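You operate a simulated robot arm through the tools that you are given. There is no shell and no other tool. Be economical: measure what you need, move in short steps, check, and stop when the job is done.

The job below is to be done with a simulated robot arm. You get a single attempt, and the scene is never put back.

## Task
Rivet the blue side handle at stop 2 with a 3 mm head.
Fine: set the rivet head knob; load with the slide out, one pull, guard shut; slide out again, the side handle in it.

Only the result counts: the job must be done as asked and must still hold three seconds after the hand-in. Knocking over, shifting, dropping, spilling or breaking anything else fails it.

## Robot
A 6-joint arm with a two-finger parallel gripper on a trunk, on a base that drives. Base frame: it is fixed to the floor where the robot stands at the start and does not move with it; the origin is under the middle of the robot, x ahead of it, y to its left, z up. Units: mm, rad, N and s.
With the tool pointing down near the work surface it reaches from about 100 to 820 mm from the robot's upright axis, wherever it stands. Its first joint turns from -2.007 to 2.007 rad. Places, roughly: pocket of the rivet slide [500, 0, 800]; rivet lever [600, -100, 1000]; rivet slide [400, 0, 800]; side handle (6x5x3 cm) [500, 200, 800]. Payload 4.2 kg.
The tool frame sits at the grasp point between the pads (the TCP): z along the fingers, y along the line on which they close. The tips reach 23 mm beyond it. Largest opening 94 mm; finger width 38, thickness 10; the body of the gripper, 54 by 96 mm, starts 39 mm behind the TCP.
Orientation is that of the tool frame in the base frame, as a unit quaternion [x, y, z, w]. With the fingers straight down and closing along the base's y, the tool's x points along the base's -x, its y along +y and its z along -z.

## Interface
- The arm moves only by the tool play_rows. Its argument "targets" is a list of rows, each a list of 7 numbers: the shift along the tool's x, y, z in mm, then the turn, a rotation vector about the tool's x, y, z in rad, then the closure in counts, from 0 (fully open) to 255 (shut). In form: [[tx, ty, tz, ax, ay, az, grip], ...]. A call has 1 to 10 rows; each row shifts and turns the commanded pose from where the row before left it, along the tool's axes as they then stand. Rows are played at 5 a second. More than 50 mm and 0.15 rad between two rows, or a gripper value outside its range, and nothing of the call is played. Where a pose cannot be reached the arm comes as near as it can. A force on the tool above 60 N (or 10 N above the force at the start of the call, whichever is more), or a blocked arm, ends the call early, and 0.2 s more pass. Each finger travels about 108 mm/s and halts on what it meets, pressing with about 41 N; the grip force reading is that of the motor and also rises with nothing between the fingers. The clock runs only during rows and for 0.2 s after the last one: add rows that do not move to give the fingers time. The reply holds the time, the measured pose of the TCP, the force on the tool along the base axes, the opening and the grip force, in the units named above and with some noise, with the torque about the TCP (base axes, N m) and any sound that the robot's microphone picked up.
- Cameras (640 x 400 px; columns grow to the right, rows downward): "scene" is now at [215.6, 177.8, 1533.2]; the picture's right is [-0.41, -0.91, -0.00], its down [-0.68, 0.30, -0.67] and it looks along [0.61, -0.28, -0.74] (base axes); focal length 214 px, centre (320, 200). "wrist" rides on the gripper at [86, 16, -74] in the tool frame; the picture's right is [-0.18, 0.98, 0.00], its down [-0.58, -0.11, -0.81] and it looks along [-0.79, -0.15, 0.59] (tool axes); focal length 243 px, centre (320, 200). There is no depth. A picture from a camera that has moved, and an enlarged one, comes with that camera's place and axes in the base frame and with its lens. The place of the scene camera against the robot may be out by one fixed shift of up to 25 mm in any direction.
- grab_frame(camera): a new picture of that camera. The clock stands still meanwhile.
- lift_body(by): slides the trunk up (or, below 0, down) by that many mm; the arm and the scene camera ride with it, the base frame stays. It gives what a move gives, with no picture.
- drive_base(legs): drives the robot by 1 to 6 legs, each [ahead, turn to the left] in mm and rad, along the robot's own axes; the way and the turn of a leg run together, so that a leg with both is an arc; at most 1500 mm and 3.142 rad a leg. The arm and the cameras ride along, it lands a little off, and it stops where it bumps. It gives what a move gives.
- aim_head(pan, tilt): turns the head with the scene camera to pan (to the left, within 1.396 rad either way) and tilt (down, from -0.506 to 1.204), counted from straight ahead of the robot. It gives what a move gives.
- zoom(camera, box): a new picture of the part [left, top, right, bottom] of that camera's present view, enlarged. The clock stands still meanwhile.
- job_done(): hands the job in; it is judged then, once.

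Work in short steps. Places have to be worked out from the pictures, the camera data and where the tool is seen: move nearer, look again, correct. Check each grasp and each placing, and mend what went wrong. You have 120 turns and 98 pictures in all, those below and enlarged ones among them. Open the gripper and draw the arm clear of the work before you hand the job in, unless the task says otherwise; then end with one line.

The tools are called after ">>>" as a command line: name --pt "numbers of a row" for each row, then --argument value for the rest, lists and objects as JSON in quotes. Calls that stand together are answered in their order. play_rows: Moves the arm, as the interface text tells. Its arguments: {"type":"object","properties":{"targets":{"type":"array","items":{"type":"array","items":{"type":"number"}}}},"required":["targets"]} The other tools are called the same way: lift_body (by) slides the trunk up or down; drive_base (legs) drives the base; aim_head (pan, tilt) turns the head that bears the scene camera; grab_frame (camera) takes a picture; zoom (camera, box) takes an enlarged picture of a part of a camera's view; job_done () hands the job in.

At the start:

```text
time: 0.0
position: [549.5, -248.9, 1352.1]
ee_rot: [0.0, 1.0, 0.0, 0.0]
ft_force: [0.5, 0.2, 0.7]
ft_torque: [-0.01, -0.03, -0.02]
finger_gap: 93.9
grip_force: 0.1
trunk travel left (down, up): [-900.0, 90.0]
robot x, y, heading: [-0.4, 3.0, 0.001]
head pan, tilt: [-0.422, 0.834]
```

scene: 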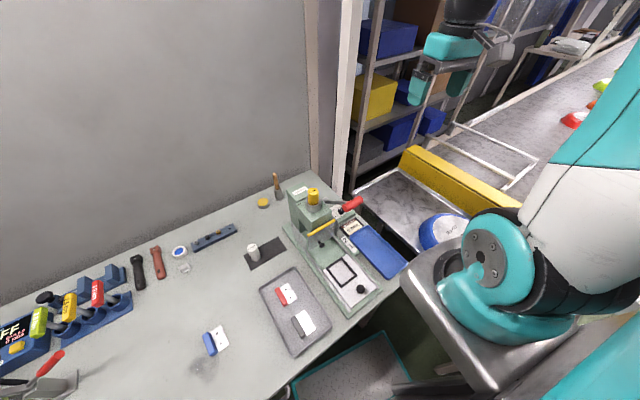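
wrist: 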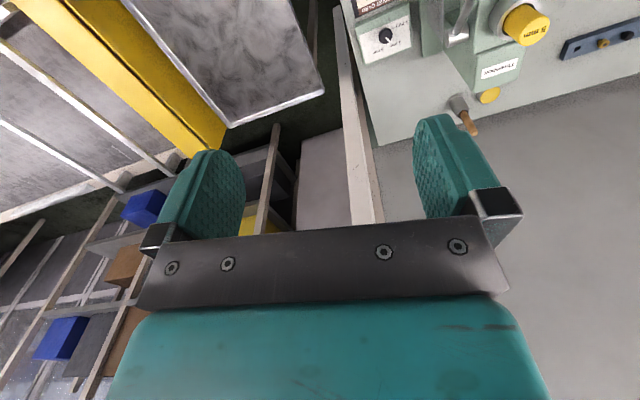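

I start by looking closely at the riveting press and the parts around it.

>>> zoom --camera "scene" --box '[240, 160, 420, 340]'

>>> zoom --camera "scene" --box '[0, 230, 240, 400]'

```text
2.22 times, centred on (330, 250) of scene
camera zoom: at [215.6, 177.8, 1533.2], right [-0.41, -0.91, 0.0], down [-0.68, 0.3, -0.67], along [0.61, -0.28, -0.74], focal length 477 px, centre (298, 89)
```

zoom: 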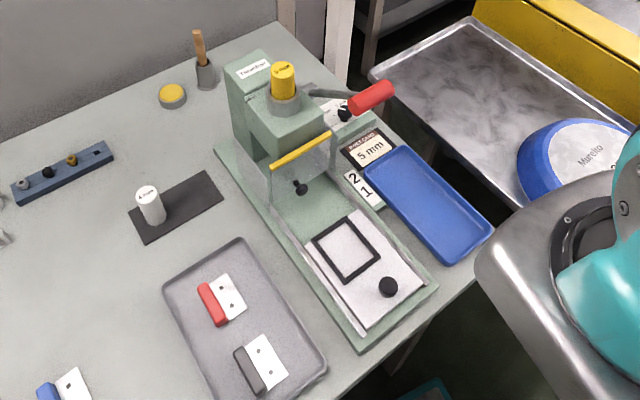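

```text
2.35 times, centred on (120, 315) of scene
camera zoom: at [215.6, 177.8, 1533.2], right [-0.41, -0.91, 0.0], down [-0.68, 0.3, -0.67], along [0.61, -0.28, -0.74], focal length 505 px, centre (791, -71)
```

zoom: 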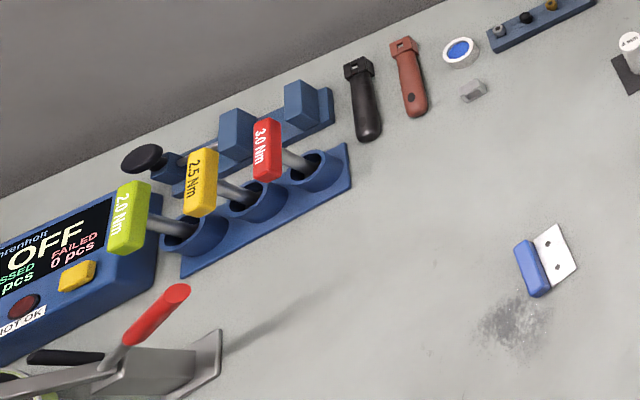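

Next I read the labels: the press head, the white cylinder and the stop selector.

>>> zoom --camera "scene" --box '[285, 175, 365, 225]'

>>> zoom --camera "scene" --box '[320, 210, 400, 260]'

>>> zoom --camera "wrist" --box '[340, 0, 600, 140]'

>>> zoom --camera "scene" --box '[230, 230, 290, 270]'

```text
8.00 times, centred on (325, 200) of scene
camera zoom: at [215.6, 177.8, 1533.2], right [-0.41, -0.91, 0.0], down [-0.68, 0.3, -0.67], along [0.61, -0.28, -0.74], focal length 1716 px, centre (280, 200)
```

zoom: 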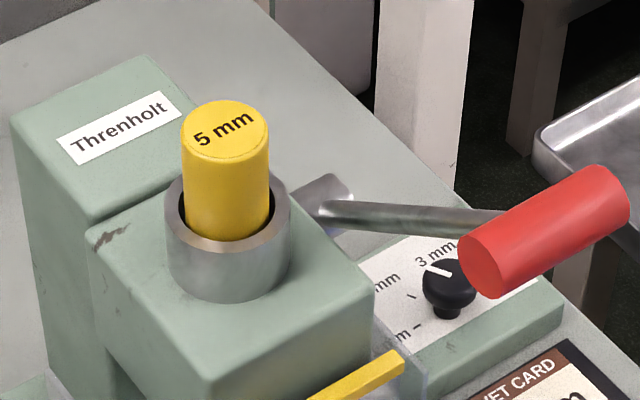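

```text
8.00 times, centred on (360, 235) of scene
camera zoom: at [215.6, 177.8, 1533.2], right [-0.41, -0.91, 0.0], down [-0.68, 0.3, -0.67], along [0.61, -0.28, -0.74], focal length 1716 px, centre (0, -80)
```

zoom: 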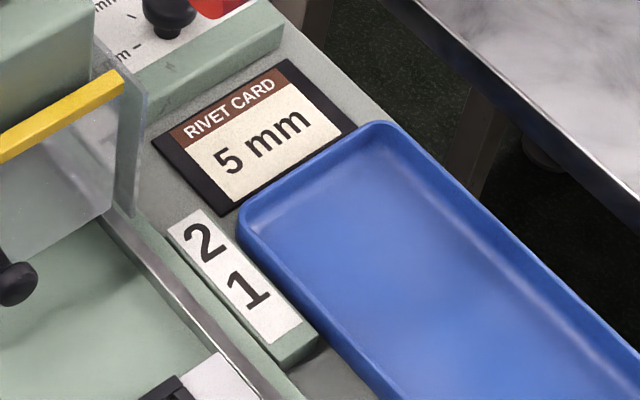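

```text
2.46 times, centred on (470, 70) of wrist
camera zoom: at [464.3, -233.0, 1425.8], right [0.18, 0.98, 0.0], down [0.58, -0.11, 0.81], along [0.79, -0.15, -0.59], focal length 597 px, centre (-49, 520)
```

zoom: 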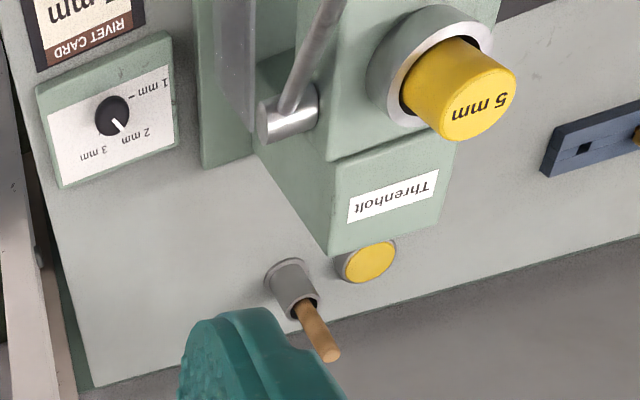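

```text
10.00 times, centred on (260, 250) of scene
camera zoom: at [215.6, 177.8, 1533.2], right [-0.41, -0.91, 0.0], down [-0.68, 0.3, -0.67], along [0.61, -0.28, -0.74], focal length 2145 px, centre (920, -300)
```

zoom: 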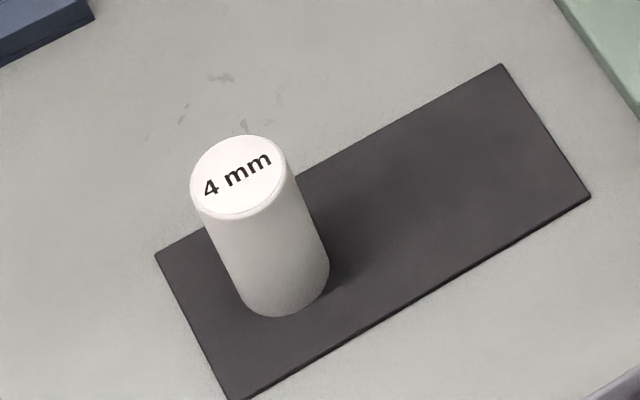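

The loaded rivet magazine (5 mm) matches the card, so it stays. The knob seems to point at 2 mm and must go to 3 mm. I lower the gripper to view the knob, lever and press up close.

>>> play_rows --pt "0 0 50 0 0 0 0" --pt "0 0 50 0 0 0 0" --pt "0 0 50 0 0 0 0" --pt "0 0 50 0 0 0 0" --pt "0 0 0 0 0 0 0"

>>> grab_frame --camera "wrist"

>>> grab_frame --camera "scene"

```text
time: 1.2
position: [550.1, -245.9, 1152.4]
ee_rot: [0.0, 1.0, 0.0, 0.001]
ft_force: [-0.1, 0.4, -0.4]
ft_torque: [0.01, 0.01, 0.0]
finger_gap: 93.7
grip_force: 0.1
trunk travel left (down, up): [-900.0, 90.0]
robot x, y, heading: [1.0, 1.9, -0.002]
head pan, tilt: [-0.422, 0.834]
```

```text
89 pictures are left
camera wrist: at [465.4, -229.7, 1225.6], right [0.18, 0.98, 0.0], down [0.58, -0.11, 0.81], along [0.79, -0.15, -0.59], focal length 243 px, centre (320, 200)
```

wrist: 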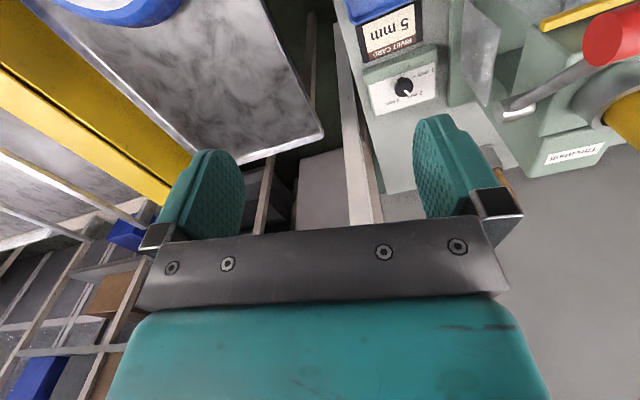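

```text
88 pictures are left
camera scene: at [215.7, 177.7, 1533.2], right [-0.41, -0.91, 0.0], down [-0.68, 0.3, -0.67], along [0.61, -0.28, -0.74], focal length 214 px, centre (320, 200)
```

scene: 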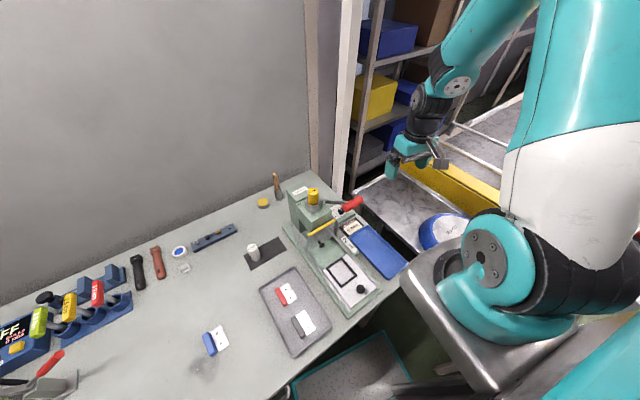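

>>> zoom --camera "wrist" --box '[350, 30, 510, 130]'

>>> zoom --camera "wrist" --box '[440, 0, 640, 190]'

```text
4.00 times, centred on (430, 80) of wrist
camera zoom: at [465.4, -229.7, 1225.6], right [0.18, 0.98, 0.0], down [0.58, -0.11, 0.81], along [0.79, -0.15, -0.59], focal length 970 px, centre (-120, 680)
```

zoom: 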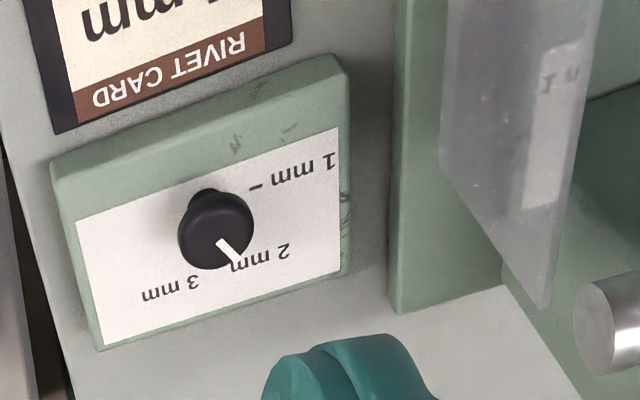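

```text
2.11 times, centred on (540, 95) of wrist
camera zoom: at [465.4, -229.7, 1225.6], right [0.18, 0.98, 0.0], down [0.58, -0.11, 0.81], along [0.79, -0.15, -0.59], focal length 511 px, centre (-143, 421)
```

zoom: 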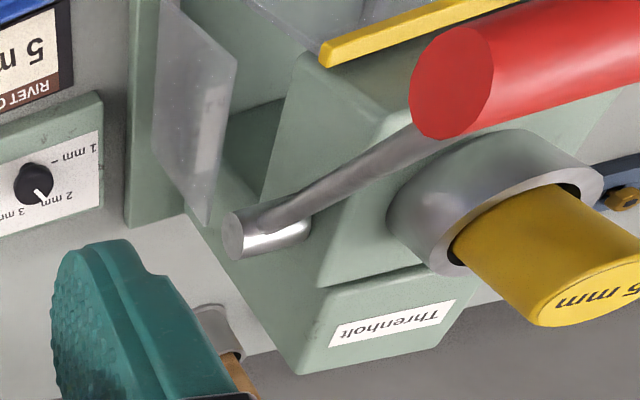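

The knob sits near (685,-139,862) with the lever's pivot near (648,-70,999). I'll turn the tool -90° so the camera stays on the -y side, clear of the lever, before approaching.

>>> play_rows --pt "0 0 0 0 0 -0.15 0" --pt "0 0 0 0 0 -0.15 0" --pt "0 0 0 0 0 -0.15 0" --pt "0 0 0 0 0 -0.15 0" --pt "0 0 0 0 0 -0.15 0" --pt "0 0 0 0 0 -0.15 0" --pt "0 0 0 0 0 -0.15 0" --pt "0 0 0 0 0 -0.15 0" --pt "0 0 0 0 0 -0.15 0" --pt "0 0 0 0 0 -0.15 0"

>>> play_rows --pt "0 0 0 0 0 -0.0708 0" --pt "0 -50 0 0 0 0 0" --pt "0 -50 0 0 0 0 0" --pt "0 -35 0 0 0 0 0" --pt "-30 0 50 0 0 0 0" --pt "-30 0 50 0 0 0 0" --pt "0 0 50 0 0 0 0" --pt "0 0 0 0 0 0 0"

>>> grab_frame --camera "wrist"

```text
time: 3.4
position: [549.4, -248.7, 1152.6]
ee_rot: [-0.681, 0.732, 0.0, 0.0]
ft_force: [-0.3, 0.2, 0.5]
ft_torque: [0.05, 0.02, -0.02]
finger_gap: 94.0
grip_force: 0.0
trunk travel left (down, up): [-900.0, 90.0]
robot x, y, heading: [1.7, 3.7, 0.0]
head pan, tilt: [-0.422, 0.834]
```

```text
refused: row 5 steps farther than a row can; nothing moved
```

```text
85 pictures are left
camera wrist: at [528.3, -334.0, 1225.7], right [-0.97, 0.25, 0.0], down [0.15, 0.57, 0.81], along [0.2, 0.78, -0.59], focal length 243 px, centre (320, 200)
```

wrist: 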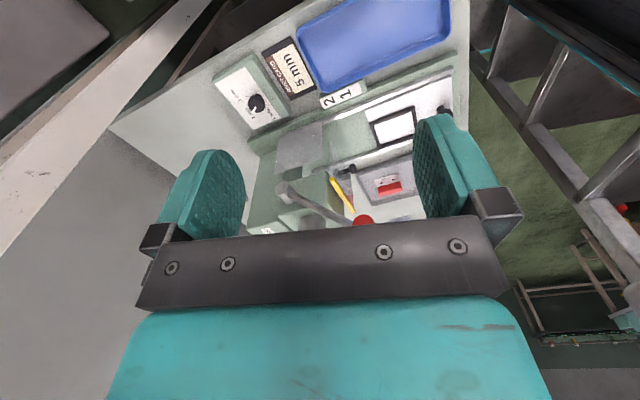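

The step was just too long; I replay it in smaller pieces.

>>> play_rows --pt "0 0 0 0 0 -0.0708 0" --pt "0 -45 0 0 0 0 0" --pt "0 -45 0 0 0 0 0" --pt "0 -45 0 0 0 0 0" --pt "-20 0 40 0 0 0 0" --pt "-20 0 40 0 0 0 0" --pt "-20 0 40 0 0 0 0" --pt "0 0 40 0 0 0 0" --pt "0 0 0 0 0 0 0"

>>> grab_frame --camera "wrist"

```text
time: 5.4
position: [685.1, -190.8, 991.8]
ee_rot: [-0.707, 0.707, 0.0, 0.0]
ft_force: [0.0, 0.2, -0.5]
ft_torque: [0.02, -0.04, -0.03]
finger_gap: 94.0
grip_force: 0.0
trunk travel left (down, up): [-900.0, 90.0]
robot x, y, heading: [-1.5, 1.7, 0.001]
head pan, tilt: [-0.422, 0.834]
```

```text
84 pictures are left
camera wrist: at [669.4, -276.5, 1066.0], right [-0.98, 0.18, 0.0], down [0.11, 0.58, 0.81], along [0.15, 0.79, -0.59], focal length 243 px, centre (320, 200)
```

wrist: 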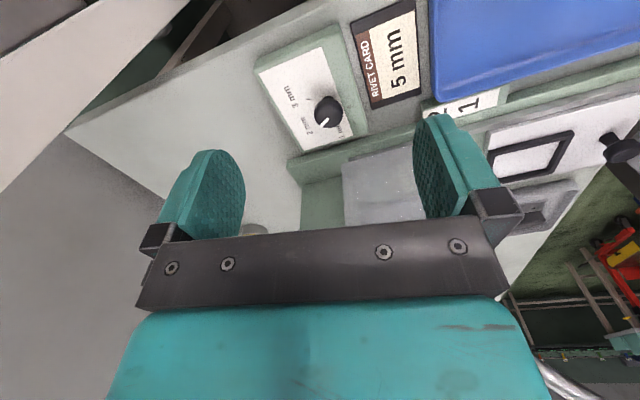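

>>> zoom --camera "wrist" --box '[250, 30, 410, 130]'

```text
4.00 times, centred on (330, 80) of wrist
camera zoom: at [669.4, -276.5, 1066.0], right [-0.98, 0.18, 0.0], down [0.11, 0.58, 0.81], along [0.15, 0.79, -0.59], focal length 970 px, centre (280, 680)
```

zoom: 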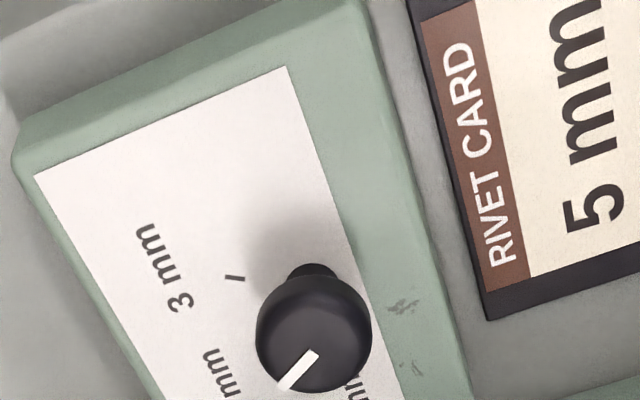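

Refined knob head: (687.5,-138,857), pointer at 2 mm (about +45°), the 3 mm tick about 54° clockwise. I pre-rotate the tool by -27° and come down over the knob.

>>> play_rows --pt "0 -2.5 0 0 0 -0.12 0" --pt "0 0 0 0 0 -0.12 0" --pt "0 0 0 0 0 -0.12 0" --pt "0 0 0 0 0 -0.11 0" --pt "0 0 0 0 0 0 0"

```text
time: 6.6
position: [687.2, -189.6, 991.3]
ee_rot: [0.852, -0.523, -0.001, 0.0]
ft_force: [-0.7, 0.3, 0.7]
ft_torque: [-0.01, 0.01, 0.04]
finger_gap: 94.3
grip_force: 0.1
trunk travel left (down, up): [-900.0, 90.0]
robot x, y, heading: [0.8, 0.3, 0.0]
head pan, tilt: [-0.422, 0.834]
```

Now down to just above the panel with the knob between the fingers, then a look.

>>> play_rows --pt "-22.75 -11.55 40 0 0 0 0" --pt "-22.75 -11.55 40 0 0 0 0" --pt "0 0 30 0 0 0 0" --pt "0 0 0 0 0 0 0"

>>> grab_frame --camera "wrist"

```text
time: 7.6
position: [687.4, -136.9, 883.4]
ee_rot: [0.852, -0.523, 0.0, 0.0]
ft_force: [-0.6, -0.7, 0.1]
ft_torque: [0.02, 0.0, -0.01]
finger_gap: 94.0
grip_force: 0.1
trunk travel left (down, up): [-900.0, 90.0]
robot x, y, heading: [0.3, -5.0, 0.004]
head pan, tilt: [-0.422, 0.834]
```

```text
82 pictures are left
camera wrist: at [712.7, -221.8, 956.6], right [-0.96, -0.28, 0.0], down [-0.17, 0.57, 0.81], along [-0.23, 0.77, -0.59], focal length 243 px, centre (320, 200)
```

wrist: 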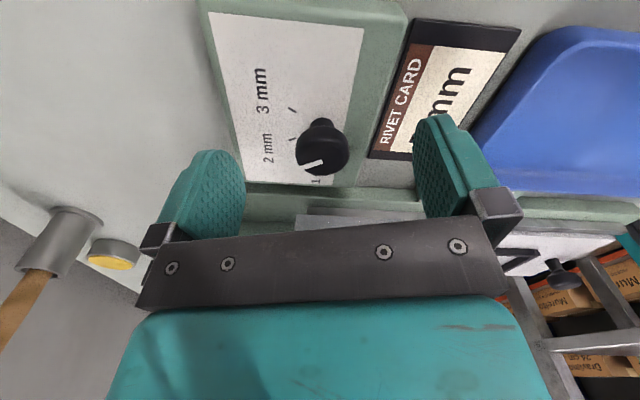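

Knob is between the fingers. I go down 18 mm, nudge, and close on it.

>>> play_rows --pt "-3 2 19 0 0 0 0" --pt "0 0 0 0 0 0 255" --pt "0 0 0 0 0 0 255" --pt "0 0 0 0 0 0 255" --pt "0 0 0 0 0 0 255"

>>> grab_frame --camera "wrist"

```text
time: 8.8
position: [684.9, -136.4, 864.6]
ee_rot: [0.852, -0.524, 0.002, 0.0]
ft_force: [9.0, -0.6, 24.3]
ft_torque: [0.22, 0.67, 0.29]
finger_gap: 27.4
grip_force: 44.9
trunk travel left (down, up): [-900.0, 90.0]
robot x, y, heading: [-1.6, -0.9, 0.002]
head pan, tilt: [-0.422, 0.834]
```

```text
81 pictures are left
camera wrist: at [710.0, -219.9, 939.1], right [-0.96, -0.28, 0.0], down [-0.17, 0.57, 0.81], along [-0.22, 0.77, -0.59], focal length 243 px, centre (320, 200)
```

wrist: 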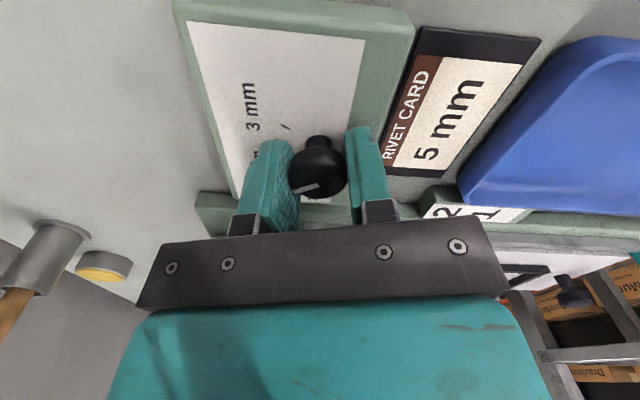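

Gripped (27 mm), but 24 N upward suggests the tips touch the panel; I ease up 2 mm and turn the knob 0.94 rad clockwise.

>>> play_rows --pt "0 0 -2 0 0 0 255" --pt "0 0 0 0 0 0.134 255" --pt "0 0 0 0 0 0.134 255" --pt "0 0 0 0 0 0.134 255" --pt "0 0 0 0 0 0.134 255" --pt "0 0 0 0 0 0.134 255" --pt "0 0 0 0 0 0.134 255" --pt "0 0 0 0 0 0.134 255" --pt "0 0 0 0 0 0 255"

>>> grab_frame --camera "wrist"

```text
time: 10.8
position: [687.3, -135.6, 865.5]
ee_rot: [-0.522, 0.853, -0.002, 0.002]
ft_force: [30.6, 10.2, 6.9]
ft_torque: [-0.26, 0.05, 0.03]
finger_gap: 27.4
grip_force: 45.0
trunk travel left (down, up): [-900.0, 90.0]
robot x, y, heading: [-1.7, 2.8, -0.003]
head pan, tilt: [-0.422, 0.834]
```

```text
80 pictures are left
camera wrist: at [634.4, -205.5, 938.8], right [-0.79, 0.61, 0.0], down [0.36, 0.47, 0.81], along [0.5, 0.64, -0.59], focal length 243 px, centre (320, 200)
```

wrist: 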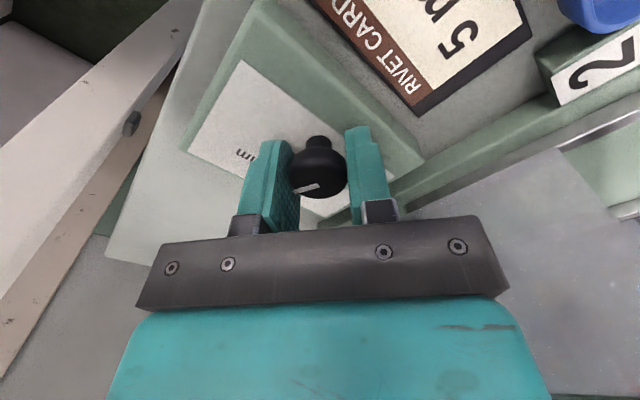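

The knob turned with the tool. I open, rise 80 mm and check the pointer.

>>> play_rows --pt "0 0 0 0 0 0 0" --pt "0 0 0 0 0 0 0" --pt "0 0 0 0 0 0 0" --pt "0 0 -40 0 0 0 0" --pt "20 0 -40 0 0 0 0" --pt "20 0 -40 0 0 0 0" --pt "0 0 0 0 0 0 0"

>>> zoom --camera "wrist" --box '[230, 20, 430, 160]'

```text
time: 11.2
position: [670.1, -128.4, 866.3]
ee_rot: [-0.526, 0.85, 0.014, -0.013]
ft_force: [-48.6, 16.3, 61.3]
ft_torque: [0.08, -1.47, 0.47]
finger_gap: 70.2
grip_force: 0.0
trunk travel left (down, up): [-900.0, 90.0]
robot x, y, heading: [-1.2, 1.4, -0.002]
head pan, tilt: [-0.422, 0.834]
stopped in row 2: the force on the tool passed its limit at 68 N (the readings are from after the stop); the commanded pose is now the measured one
```

```text
2.86 times, centred on (330, 90) of wrist
camera zoom: at [619.1, -201.1, 941.6], right [-0.8, 0.6, 0.04], down [0.39, 0.46, 0.8], along [0.46, 0.65, -0.6], focal length 693 px, centre (291, 514)
```

zoom: 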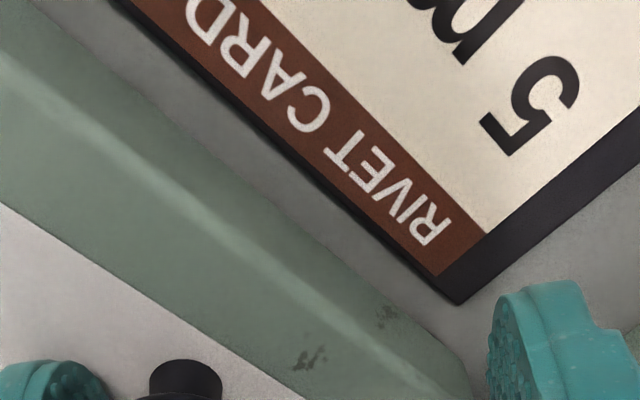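

The outward finger rubbed on the sloped panel. I simply rise straight up now and look.

>>> play_rows --pt "0 0 -10 0 0 0 60" --pt "0 0 -20 0 0 0 60" --pt "0 0 -40 0 0 0 0" --pt "20 0 -40 0 0 0 0" --pt "20 0 -30 0 0 0 0" --pt "0 0 0 0 0 0 0"

>>> grab_frame --camera "wrist"

```text
time: 12.6
position: [660.9, -170.0, 1001.8]
ee_rot: [-0.525, 0.851, 0.01, -0.009]
ft_force: [-0.9, -0.4, 0.6]
ft_torque: [-0.02, 0.0, 0.03]
finger_gap: 94.1
grip_force: 0.0
trunk travel left (down, up): [-900.0, 90.0]
robot x, y, heading: [-0.2, 0.1, 0.001]
head pan, tilt: [-0.422, 0.834]
```

```text
78 pictures are left
camera wrist: at [610.4, -240.8, 1076.7], right [-0.8, 0.61, 0.02], down [0.38, 0.47, 0.8], along [0.47, 0.65, -0.6], focal length 243 px, centre (320, 200)
```

wrist: 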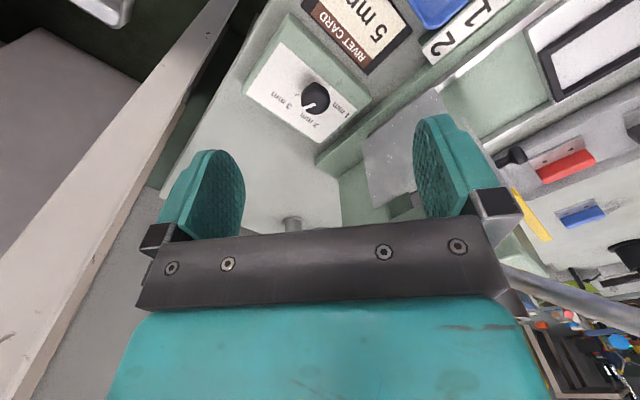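

>>> zoom --camera "wrist" --box '[250, 40, 380, 150]'

>>> zoom --camera "scene" --box '[320, 190, 370, 225]'

```text
3.64 times, centred on (315, 95) of wrist
camera zoom: at [610.4, -240.8, 1076.7], right [-0.8, 0.61, 0.02], down [0.38, 0.47, 0.8], along [0.47, 0.65, -0.6], focal length 882 px, centre (338, 582)
```

zoom: 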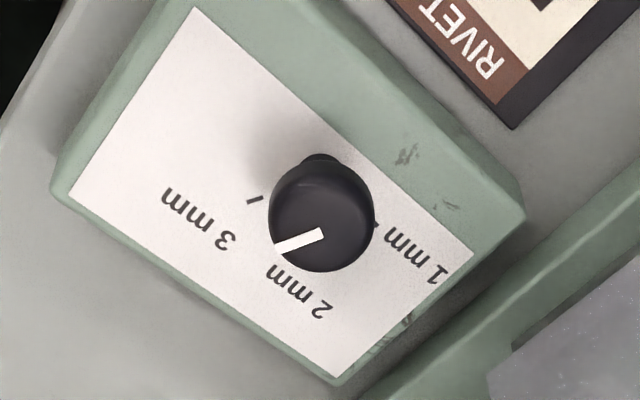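

```text
11.43 times, centred on (345, 208) of scene
camera zoom: at [215.1, 178.0, 1533.2], right [-0.41, -0.91, 0.0], down [-0.68, 0.3, -0.67], along [0.61, -0.28, -0.74], focal length 2451 px, centre (34, 114)
```

zoom: 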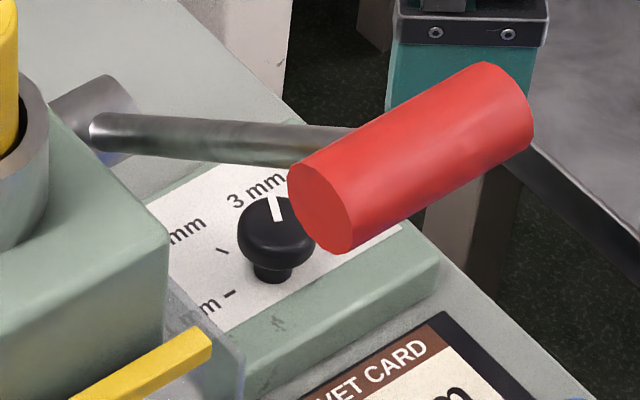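

The pointer now lies along the 3 mm direction. I swing back to yaw 0 and move in front of the press to study the slide, guard and pocket.

>>> play_rows --pt "0 0 -45 0 0 0 0" --pt "0 0 -45 0 0 0 0" --pt "0 0 -45 0 0 0.15 0" --pt "0 0 -45 0 0 0.15 0" --pt "0 0 0 0 0 0.15 0" --pt "0 0 0 0 0 0.15 0" --pt "0 0 0 0 0 0.15 0" --pt "0 0 0 0 0 0.15 0" --pt "0 0 0 0 0 0.15 0" --pt "0 0 0 0 0 0.053 0"

>>> play_rows --pt "50 0 0 0 0 0 0" --pt "50 0 0 0 0 0 0" --pt "50 0 0 0 0 0 0" --pt "50 0 0 0 0 0 0" --pt "50 0 0 0 0 0 0" --pt "50 0 0 0 0 0 0" --pt "25 40 0 0 0 0 0" --pt "0 45 20 0 0 0 0" --pt "0 45 20 0 0 0 0" --pt "0 45 20 0 0 0 0"

>>> grab_frame --camera "wrist"

>>> grab_frame --camera "scene"

```text
time: 14.8
position: [665.2, -170.8, 1182.7]
ee_rot: [0.0, 1.0, 0.003, -0.013]
ft_force: [0.7, -0.3, 0.8]
ft_torque: [0.01, -0.01, 0.0]
finger_gap: 93.6
grip_force: 0.0
trunk travel left (down, up): [-900.0, 90.0]
robot x, y, heading: [-1.2, 1.9, -0.002]
head pan, tilt: [-0.422, 0.834]
```

```text
time: 17.0
position: [474.9, -37.8, 1179.0]
ee_rot: [0.0, 1.0, 0.004, -0.012]
ft_force: [-0.5, 0.5, -0.4]
ft_torque: [0.04, 0.0, -0.02]
finger_gap: 94.1
grip_force: 0.0
out of reach, approached as far as the arm can: row 4, 5, 6, 7, 8, 9
trunk travel left (down, up): [-900.0, 90.0]
robot x, y, heading: [1.0, -1.4, 0.005]
head pan, tilt: [-0.422, 0.834]
```

```text
75 pictures are left
camera wrist: at [391.6, -23.2, 1253.9], right [0.18, 0.98, 0.0], down [0.6, -0.11, 0.79], along [0.78, -0.14, -0.61], focal length 243 px, centre (320, 200)
```

wrist: 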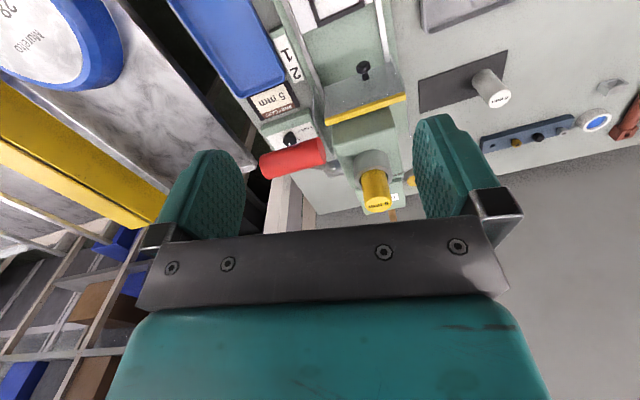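

```text
74 pictures are left
camera scene: at [214.8, 177.5, 1533.3], right [-0.41, -0.91, 0.0], down [-0.68, 0.3, -0.67], along [0.61, -0.28, -0.74], focal length 214 px, centre (320, 200)
```

scene: 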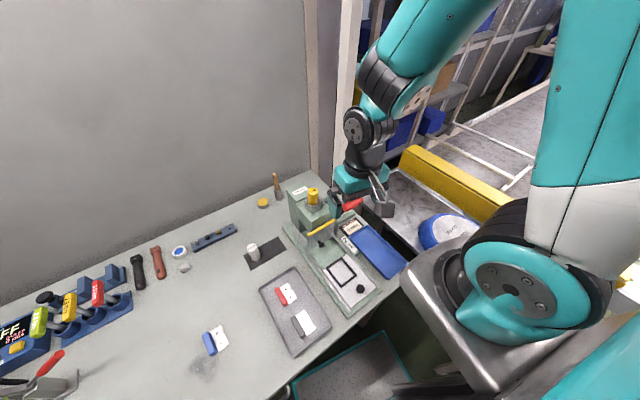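

I check where the commanded pose really is with an idle row.

>>> play_rows --pt "0 0 0 0 0 0 0" --pt "0 0 0 0 0 0 0"

```text
time: 17.6
position: [475.3, -38.0, 1177.7]
ee_rot: [0.0, 1.0, 0.004, -0.013]
ft_force: [-0.3, -0.1, 0.3]
ft_torque: [0.01, 0.04, -0.01]
finger_gap: 93.9
grip_force: 0.0
trunk travel left (down, up): [-900.0, 90.0]
robot x, y, heading: [1.4, 4.4, -0.001]
head pan, tilt: [-0.422, 0.834]
```

Commands were clipped at the arm's inner reach. I move left over the free table area, then lower the trunk to gain reach and bring the scene camera nearer.

>>> play_rows --pt "0 50 0 0 0 0 0" --pt "0 50 0 0 0 0 0" --pt "0 50 0 0 0 0 0" --pt "0 50 0 0 0 0 0" --pt "0 50 0 0 0 0 0" --pt "0 40 0 0 0 0 0" --pt "0 0 0 0 0 0 0"

>>> lift_body --by -150

>>> grab_frame --camera "scene"

>>> grab_frame --camera "wrist"

```text
time: 19.2
position: [473.0, 252.0, 1179.7]
ee_rot: [-0.002, 1.0, 0.004, -0.013]
ft_force: [0.2, -0.1, -0.4]
ft_torque: [-0.02, 0.01, 0.03]
finger_gap: 93.9
grip_force: 0.0
trunk travel left (down, up): [-900.0, 90.0]
robot x, y, heading: [-1.6, -3.7, 0.002]
head pan, tilt: [-0.422, 0.834]
```

```text
time: 21.0
position: [474.0, 250.1, 1029.0]
ee_rot: [0.0, 1.0, 0.003, -0.012]
ft_force: [-0.7, -0.1, 0.2]
ft_torque: [0.02, 0.01, 0.0]
finger_gap: 93.9
grip_force: 0.1
trunk travel left (down, up): [-750.0, 240.0]
robot x, y, heading: [-1.5, -0.9, 0.001]
head pan, tilt: [-0.422, 0.834]
```

```text
73 pictures are left
camera scene: at [215.1, 178.0, 1383.2], right [-0.41, -0.91, 0.0], down [-0.68, 0.3, -0.67], along [0.61, -0.28, -0.74], focal length 214 px, centre (320, 200)
```

scene: 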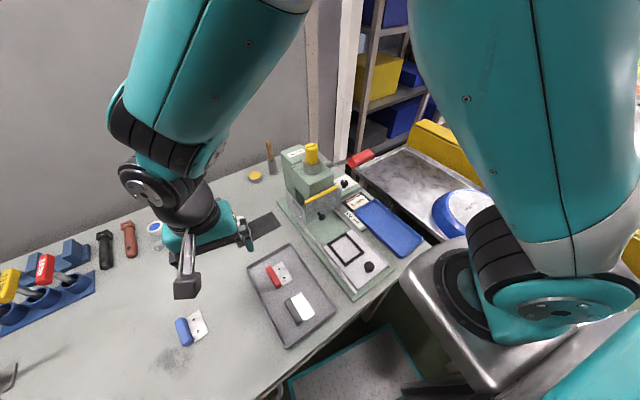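

```text
72 pictures are left
camera wrist: at [389.3, 266.0, 1105.4], right [0.18, 0.98, 0.0], down [0.6, -0.11, 0.79], along [0.78, -0.14, -0.61], focal length 243 px, centre (320, 200)
```

wrist: 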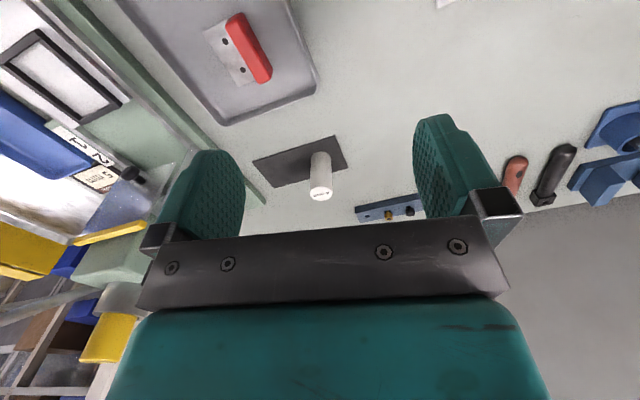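

Zoom on the slide/pocket and on the blue handle.

>>> zoom --camera "scene" --box '[270, 180, 430, 300]'

>>> zoom --camera "scene" --box '[150, 300, 230, 360]'

>>> zoom --camera "scene" --box '[310, 180, 370, 220]'

```text
3.33 times, centred on (350, 240) of scene
camera zoom: at [215.1, 178.0, 1383.2], right [-0.41, -0.91, 0.0], down [-0.68, 0.3, -0.67], along [0.61, -0.28, -0.74], focal length 715 px, centre (220, 67)
```

zoom: 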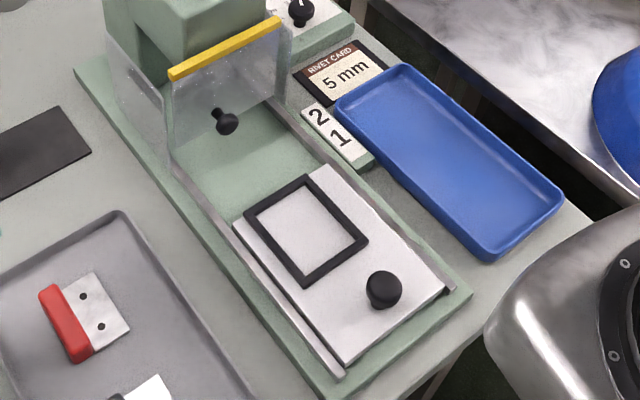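

```text
6.67 times, centred on (190, 330) of scene
camera zoom: at [215.1, 178.0, 1383.2], right [-0.41, -0.91, 0.0], down [-0.68, 0.3, -0.67], along [0.61, -0.28, -0.74], focal length 1430 px, centre (1187, -667)
```

zoom: 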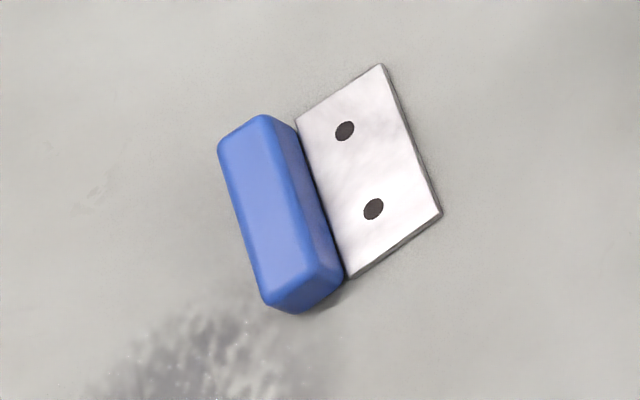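

```text
10.00 times, centred on (340, 200) of scene
camera zoom: at [215.1, 178.0, 1383.2], right [-0.41, -0.91, 0.0], down [-0.68, 0.3, -0.67], along [0.61, -0.28, -0.74], focal length 2145 px, centre (120, 200)
```

zoom: 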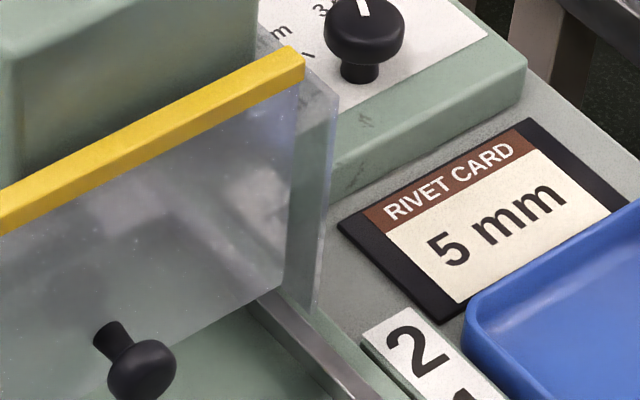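

Geometry so far: press yaw ≈ +11°, the pocket frame is about 87×73 mm around (484,-36). The blue handle is near (455,395) at yaw ≈ 14°, grip bar on the +y side. I move the wrist camera over it for accurate measurement and remove the small tool tilt.

>>> play_rows --pt "0 0 0 0.006 -0.024 0 0" --pt "30 35 0 0 0 0 0" --pt "30 35 0 0 0 0 0" --pt "30 35 0 0 0 0 0" --pt "0 45 20 0 0 0 0" --pt "0 0 40 0 0 0 0" --pt "0 0 40 0 0 0 0" --pt "0 0 0 0 0 0 0"

>>> grab_frame --camera "wrist"

```text
time: 22.8
position: [381.8, 400.7, 928.5]
ee_rot: [-0.001, 1.0, 0.002, 0.0]
ft_force: [0.1, 0.5, 0.4]
ft_torque: [0.0, 0.02, 0.01]
finger_gap: 94.0
grip_force: 0.0
trunk travel left (down, up): [-750.0, 240.0]
robot x, y, heading: [1.6, -2.5, -0.001]
head pan, tilt: [-0.422, 0.834]
```

```text
68 pictures are left
camera wrist: at [296.4, 416.8, 1002.2], right [0.18, 0.98, 0.0], down [0.58, -0.11, 0.81], along [0.79, -0.15, -0.59], focal length 243 px, centre (320, 200)
```

wrist: 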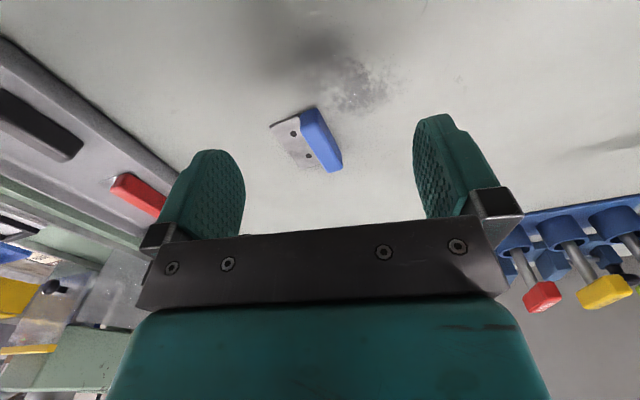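

>>> zoom --camera "wrist" --box '[260, 90, 360, 190]'

>>> zoom --camera "wrist" --box '[0, 180, 180, 370]'

```text
4.00 times, centred on (310, 140) of wrist
camera zoom: at [296.4, 416.8, 1002.2], right [0.18, 0.98, 0.0], down [0.58, -0.11, 0.81], along [0.79, -0.15, -0.59], focal length 970 px, centre (360, 440)
```

zoom: 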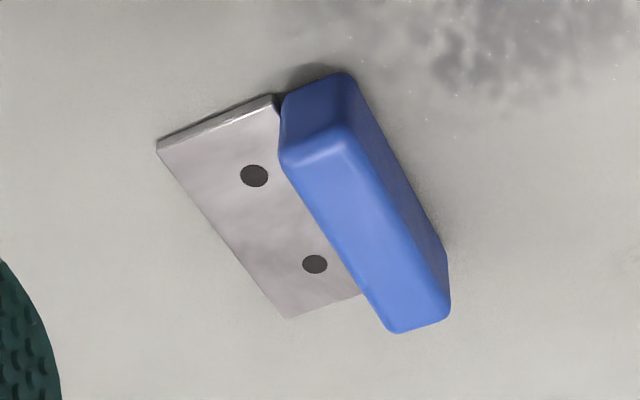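

```text
2.11 times, centred on (90, 275) of wrist
camera zoom: at [296.4, 416.8, 1002.2], right [0.18, 0.98, 0.0], down [0.58, -0.11, 0.81], along [0.79, -0.15, -0.59], focal length 511 px, centre (804, 42)
```

zoom: 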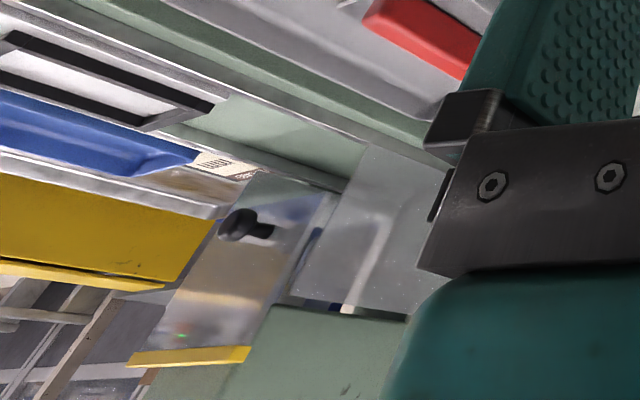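

Scene and wrist estimates differ by some cm here, so I take a second wrist view from nearer to triangulate.

>>> play_rows --pt "-30 -25 0 0 0 0 0" --pt "0 0 40 0 0 0 0" --pt "0 0 0 0 0 0 0"

>>> zoom --camera "wrist" --box '[240, 70, 440, 195]'

```text
time: 23.6
position: [411.5, 375.2, 889.5]
ee_rot: [-0.001, 1.0, 0.001, 0.0]
ft_force: [-0.2, 0.3, -0.1]
ft_torque: [0.03, 0.0, 0.01]
finger_gap: 94.1
grip_force: 0.1
trunk travel left (down, up): [-750.0, 240.0]
robot x, y, heading: [2.0, 0.6, 0.0]
head pan, tilt: [-0.422, 0.834]
```

```text
3.20 times, centred on (340, 132) of wrist
camera zoom: at [326.3, 391.8, 962.3], right [0.18, 0.98, 0.0], down [0.58, -0.11, 0.81], along [0.79, -0.15, -0.59], focal length 776 px, centre (256, 416)
```

zoom: 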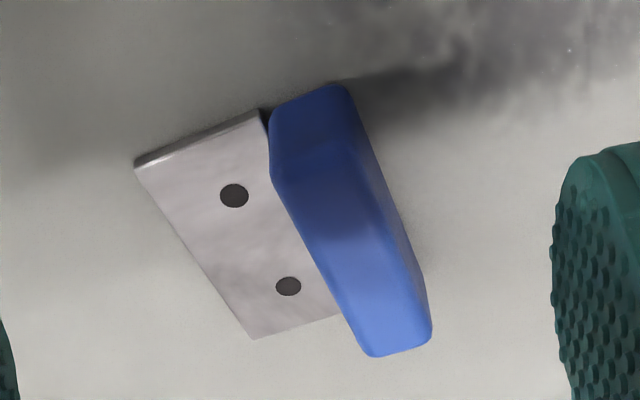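

Triangulated: holes at (430,367) and (457,375), z≈826, yaw 15°; grip bar centred at (438,392), top z≈843, about 16 mm wide. I align over the bar, yaw 15°, and descend with a check.

>>> play_rows --pt "-26.5 17.2 0 0 0 -0.131 0" --pt "0 0 0 0 0 -0.131 0" --pt "0 0 10 0 0 0 0" --pt "0 0 0 0 0 0 0"

>>> grab_frame --camera "wrist"

```text
time: 24.6
position: [440.0, 393.6, 878.5]
ee_rot: [-0.132, 0.991, 0.001, 0.0]
ft_force: [-0.3, -0.4, -0.3]
ft_torque: [-0.03, -0.01, -0.02]
finger_gap: 94.0
grip_force: 0.1
trunk travel left (down, up): [-750.0, 240.0]
robot x, y, heading: [-1.3, 5.9, 0.003]
head pan, tilt: [-0.422, 0.834]
```

```text
64 pictures are left
camera wrist: at [352.7, 386.2, 953.1], right [-0.08, 1.0, 0.0], down [0.59, 0.05, 0.81], along [0.8, 0.07, -0.59], focal length 243 px, centre (320, 200)
```

wrist: 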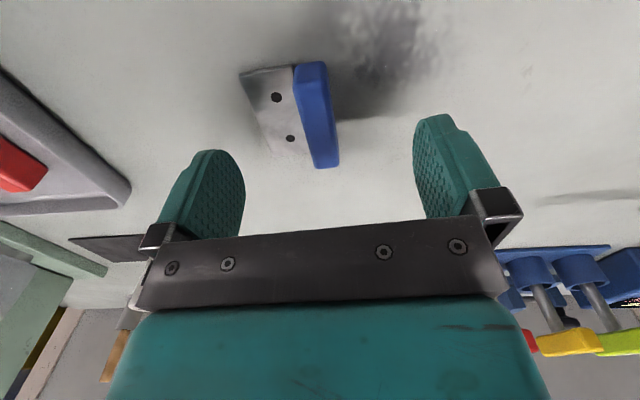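

The bar lies about 7 mm back along its length but is laterally centred. I shift back 6 mm, descend to z≈852 and close gently.

>>> play_rows --pt "6 -1 13 0 0 0 0" --pt "0 0 13 0 0 0 0" --pt "0 0 0 0 0 0 0"

>>> grab_frame --camera "wrist"

```text
time: 25.4
position: [434.3, 390.3, 851.8]
ee_rot: [-0.132, 0.991, 0.0, -0.001]
ft_force: [-0.2, 0.6, -0.1]
ft_torque: [0.0, -0.02, -0.04]
finger_gap: 94.1
grip_force: 0.0
trunk travel left (down, up): [-750.0, 240.0]
robot x, y, heading: [-1.2, -1.7, 0.001]
head pan, tilt: [-0.422, 0.834]
```

```text
63 pictures are left
camera wrist: at [346.7, 383.6, 926.7], right [-0.08, 1.0, 0.0], down [0.59, 0.05, 0.81], along [0.8, 0.06, -0.59], focal length 243 px, centre (320, 200)
```

wrist: 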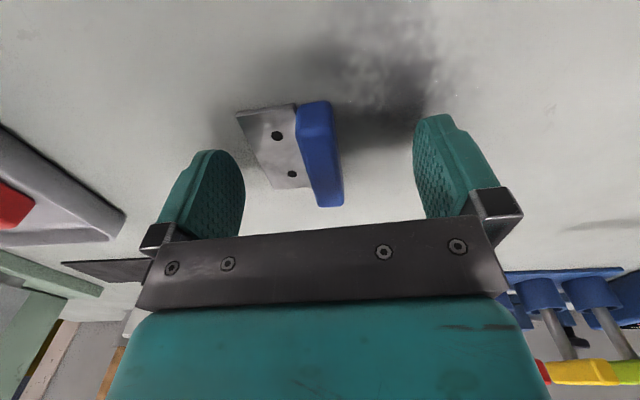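

I zoom to judge the bar's height relative to the fingertips before closing.

>>> zoom --camera "wrist" --box '[220, 80, 460, 230]'

>>> zoom --camera "scene" --box '[130, 250, 270, 370]'

```text
2.67 times, centred on (340, 155) of wrist
camera zoom: at [346.7, 383.6, 926.7], right [-0.08, 1.0, 0.0], down [0.59, 0.05, 0.81], along [0.8, 0.06, -0.59], focal length 647 px, centre (267, 320)
```

zoom: 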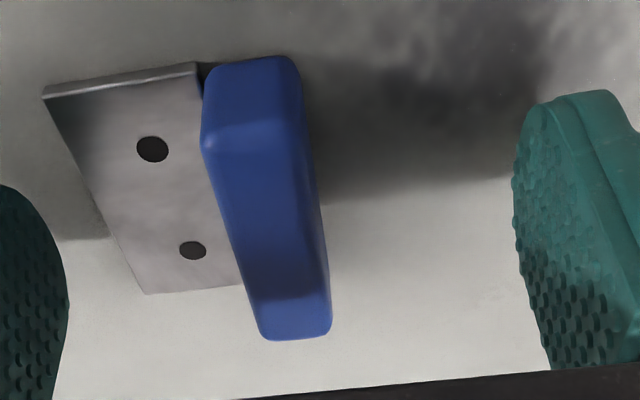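

```text
3.33 times, centred on (200, 310) of scene
camera zoom: at [215.1, 178.1, 1383.2], right [-0.41, -0.91, 0.0], down [-0.68, 0.3, -0.67], along [0.61, -0.28, -0.74], focal length 715 px, centre (720, -167)
```

zoom: 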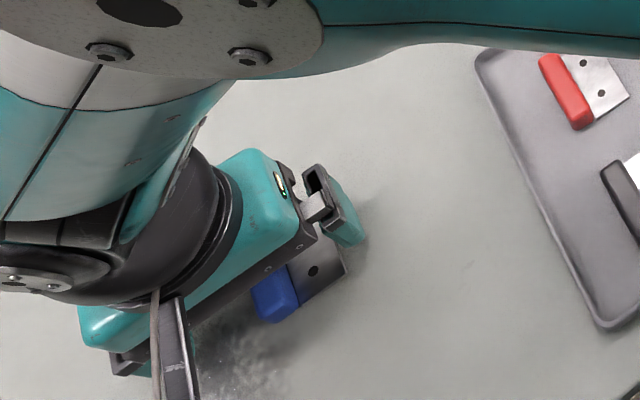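

The bar top is actually ~18 mm below the TCP (z≈833) and centred ~14 mm further along. I shift forward 14 mm and descend 10 mm.

>>> play_rows --pt "-14 0 0 0 0 0 0" --pt "0 0 5 0 0 0 0" --pt "0 0 5 0 0 0 0" --pt "0 0 0 0 0 0 0"

>>> zoom --camera "wrist" --box '[160, 80, 480, 240]'

```text
time: 26.4
position: [447.3, 396.1, 844.0]
ee_rot: [-0.133, 0.991, 0.0, 0.0]
ft_force: [0.0, -0.7, 0.5]
ft_torque: [-0.01, -0.02, 0.03]
finger_gap: 94.0
grip_force: 0.0
trunk travel left (down, up): [-750.0, 240.0]
robot x, y, heading: [0.5, -0.3, 0.005]
head pan, tilt: [-0.422, 0.834]
```

```text
2.00 times, centred on (320, 160) of wrist
camera zoom: at [360.3, 388.1, 917.3], right [-0.08, 1.0, 0.0], down [0.59, 0.05, 0.81], along [0.8, 0.06, -0.59], focal length 485 px, centre (320, 280)
```

zoom: 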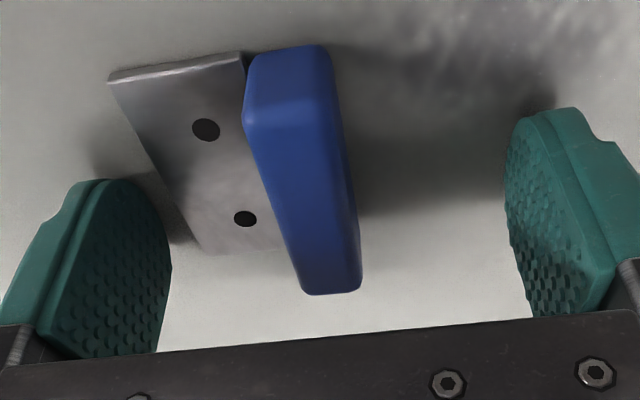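

The bar is now centred with its top ~7 mm below TCP. I raise 3 mm so the inner finger clears the plate, then close.

>>> play_rows --pt "0 0 -3 0 0 0 0" --pt "0 0 0 0 0 0 150" --pt "0 0 0 0 0 0 200" --pt "0 0 0 0 0 0 255" --pt "0 0 0 0 0 0 255" --pt "0 0 0 0 0 0 255"

>>> zoom --camera "wrist" --box '[160, 80, 480, 240]'

```text
time: 27.8
position: [446.4, 395.8, 845.5]
ee_rot: [-0.132, 0.991, 0.002, 0.001]
ft_force: [-0.6, 0.7, -1.2]
ft_torque: [0.0, -0.01, 0.0]
finger_gap: 47.3
grip_force: 41.3
trunk travel left (down, up): [-750.0, 240.0]
robot x, y, heading: [2.2, -2.2, -0.005]
head pan, tilt: [-0.422, 0.834]
```

```text
2.00 times, centred on (320, 160) of wrist
camera zoom: at [360.5, 387.8, 920.4], right [-0.08, 1.0, 0.0], down [0.59, 0.05, 0.81], along [0.8, 0.06, -0.59], focal length 485 px, centre (320, 280)
```

zoom: 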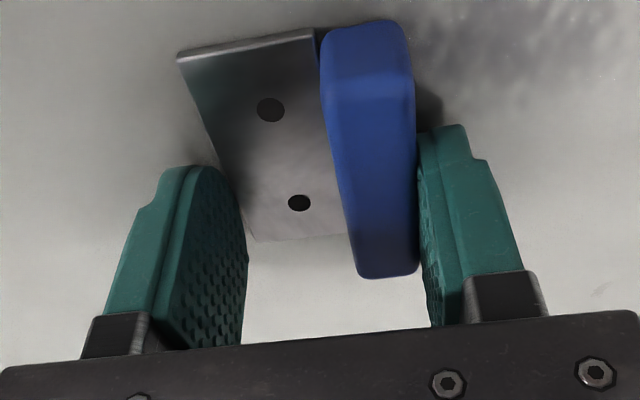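

It closed across the whole part (47 mm): the inner finger met the plate edge, so the plate is higher than thought (top ≈826). I reopen, rise 6.5 mm, shift 15 mm toward the bar and grip the bar alone.

>>> play_rows --pt "0 0 0 0 0 0 60" --pt "0 0 0 0 0 0 0" --pt "0 0 -6.5 0 0 0 0" --pt "0 15.5 0 0 0 0 0" --pt "0 0 0 0 0 0 150" --pt "0 0 0 0 0 0 200" --pt "0 0 0 0 0 0 255" --pt "0 0 0 0 0 0 255" --pt "0 0 0 0 0 0 255"

>>> zoom --camera "wrist" --box '[160, 80, 480, 240]'

```text
time: 29.8
position: [441.9, 409.2, 853.6]
ee_rot: [-0.132, 0.991, 0.001, 0.0]
ft_force: [0.1, 1.1, 1.2]
ft_torque: [-0.02, 0.02, -0.04]
finger_gap: 16.6
grip_force: 40.8
trunk travel left (down, up): [-750.0, 240.0]
robot x, y, heading: [-1.8, 5.2, 0.003]
head pan, tilt: [-0.422, 0.834]
```

```text
2.00 times, centred on (320, 160) of wrist
camera zoom: at [356.0, 401.9, 926.9], right [-0.08, 1.0, 0.0], down [0.59, 0.05, 0.81], along [0.8, 0.06, -0.59], focal length 485 px, centre (320, 280)
```

zoom: 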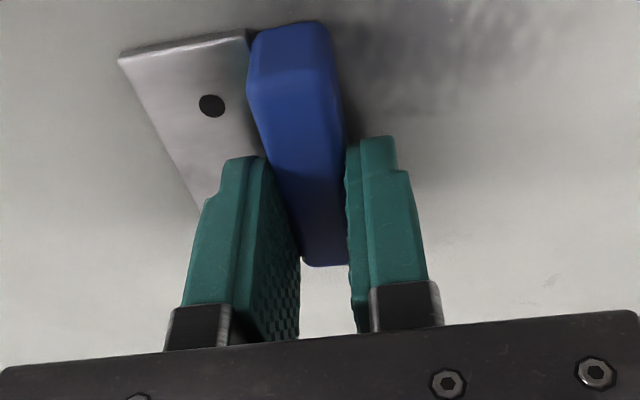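

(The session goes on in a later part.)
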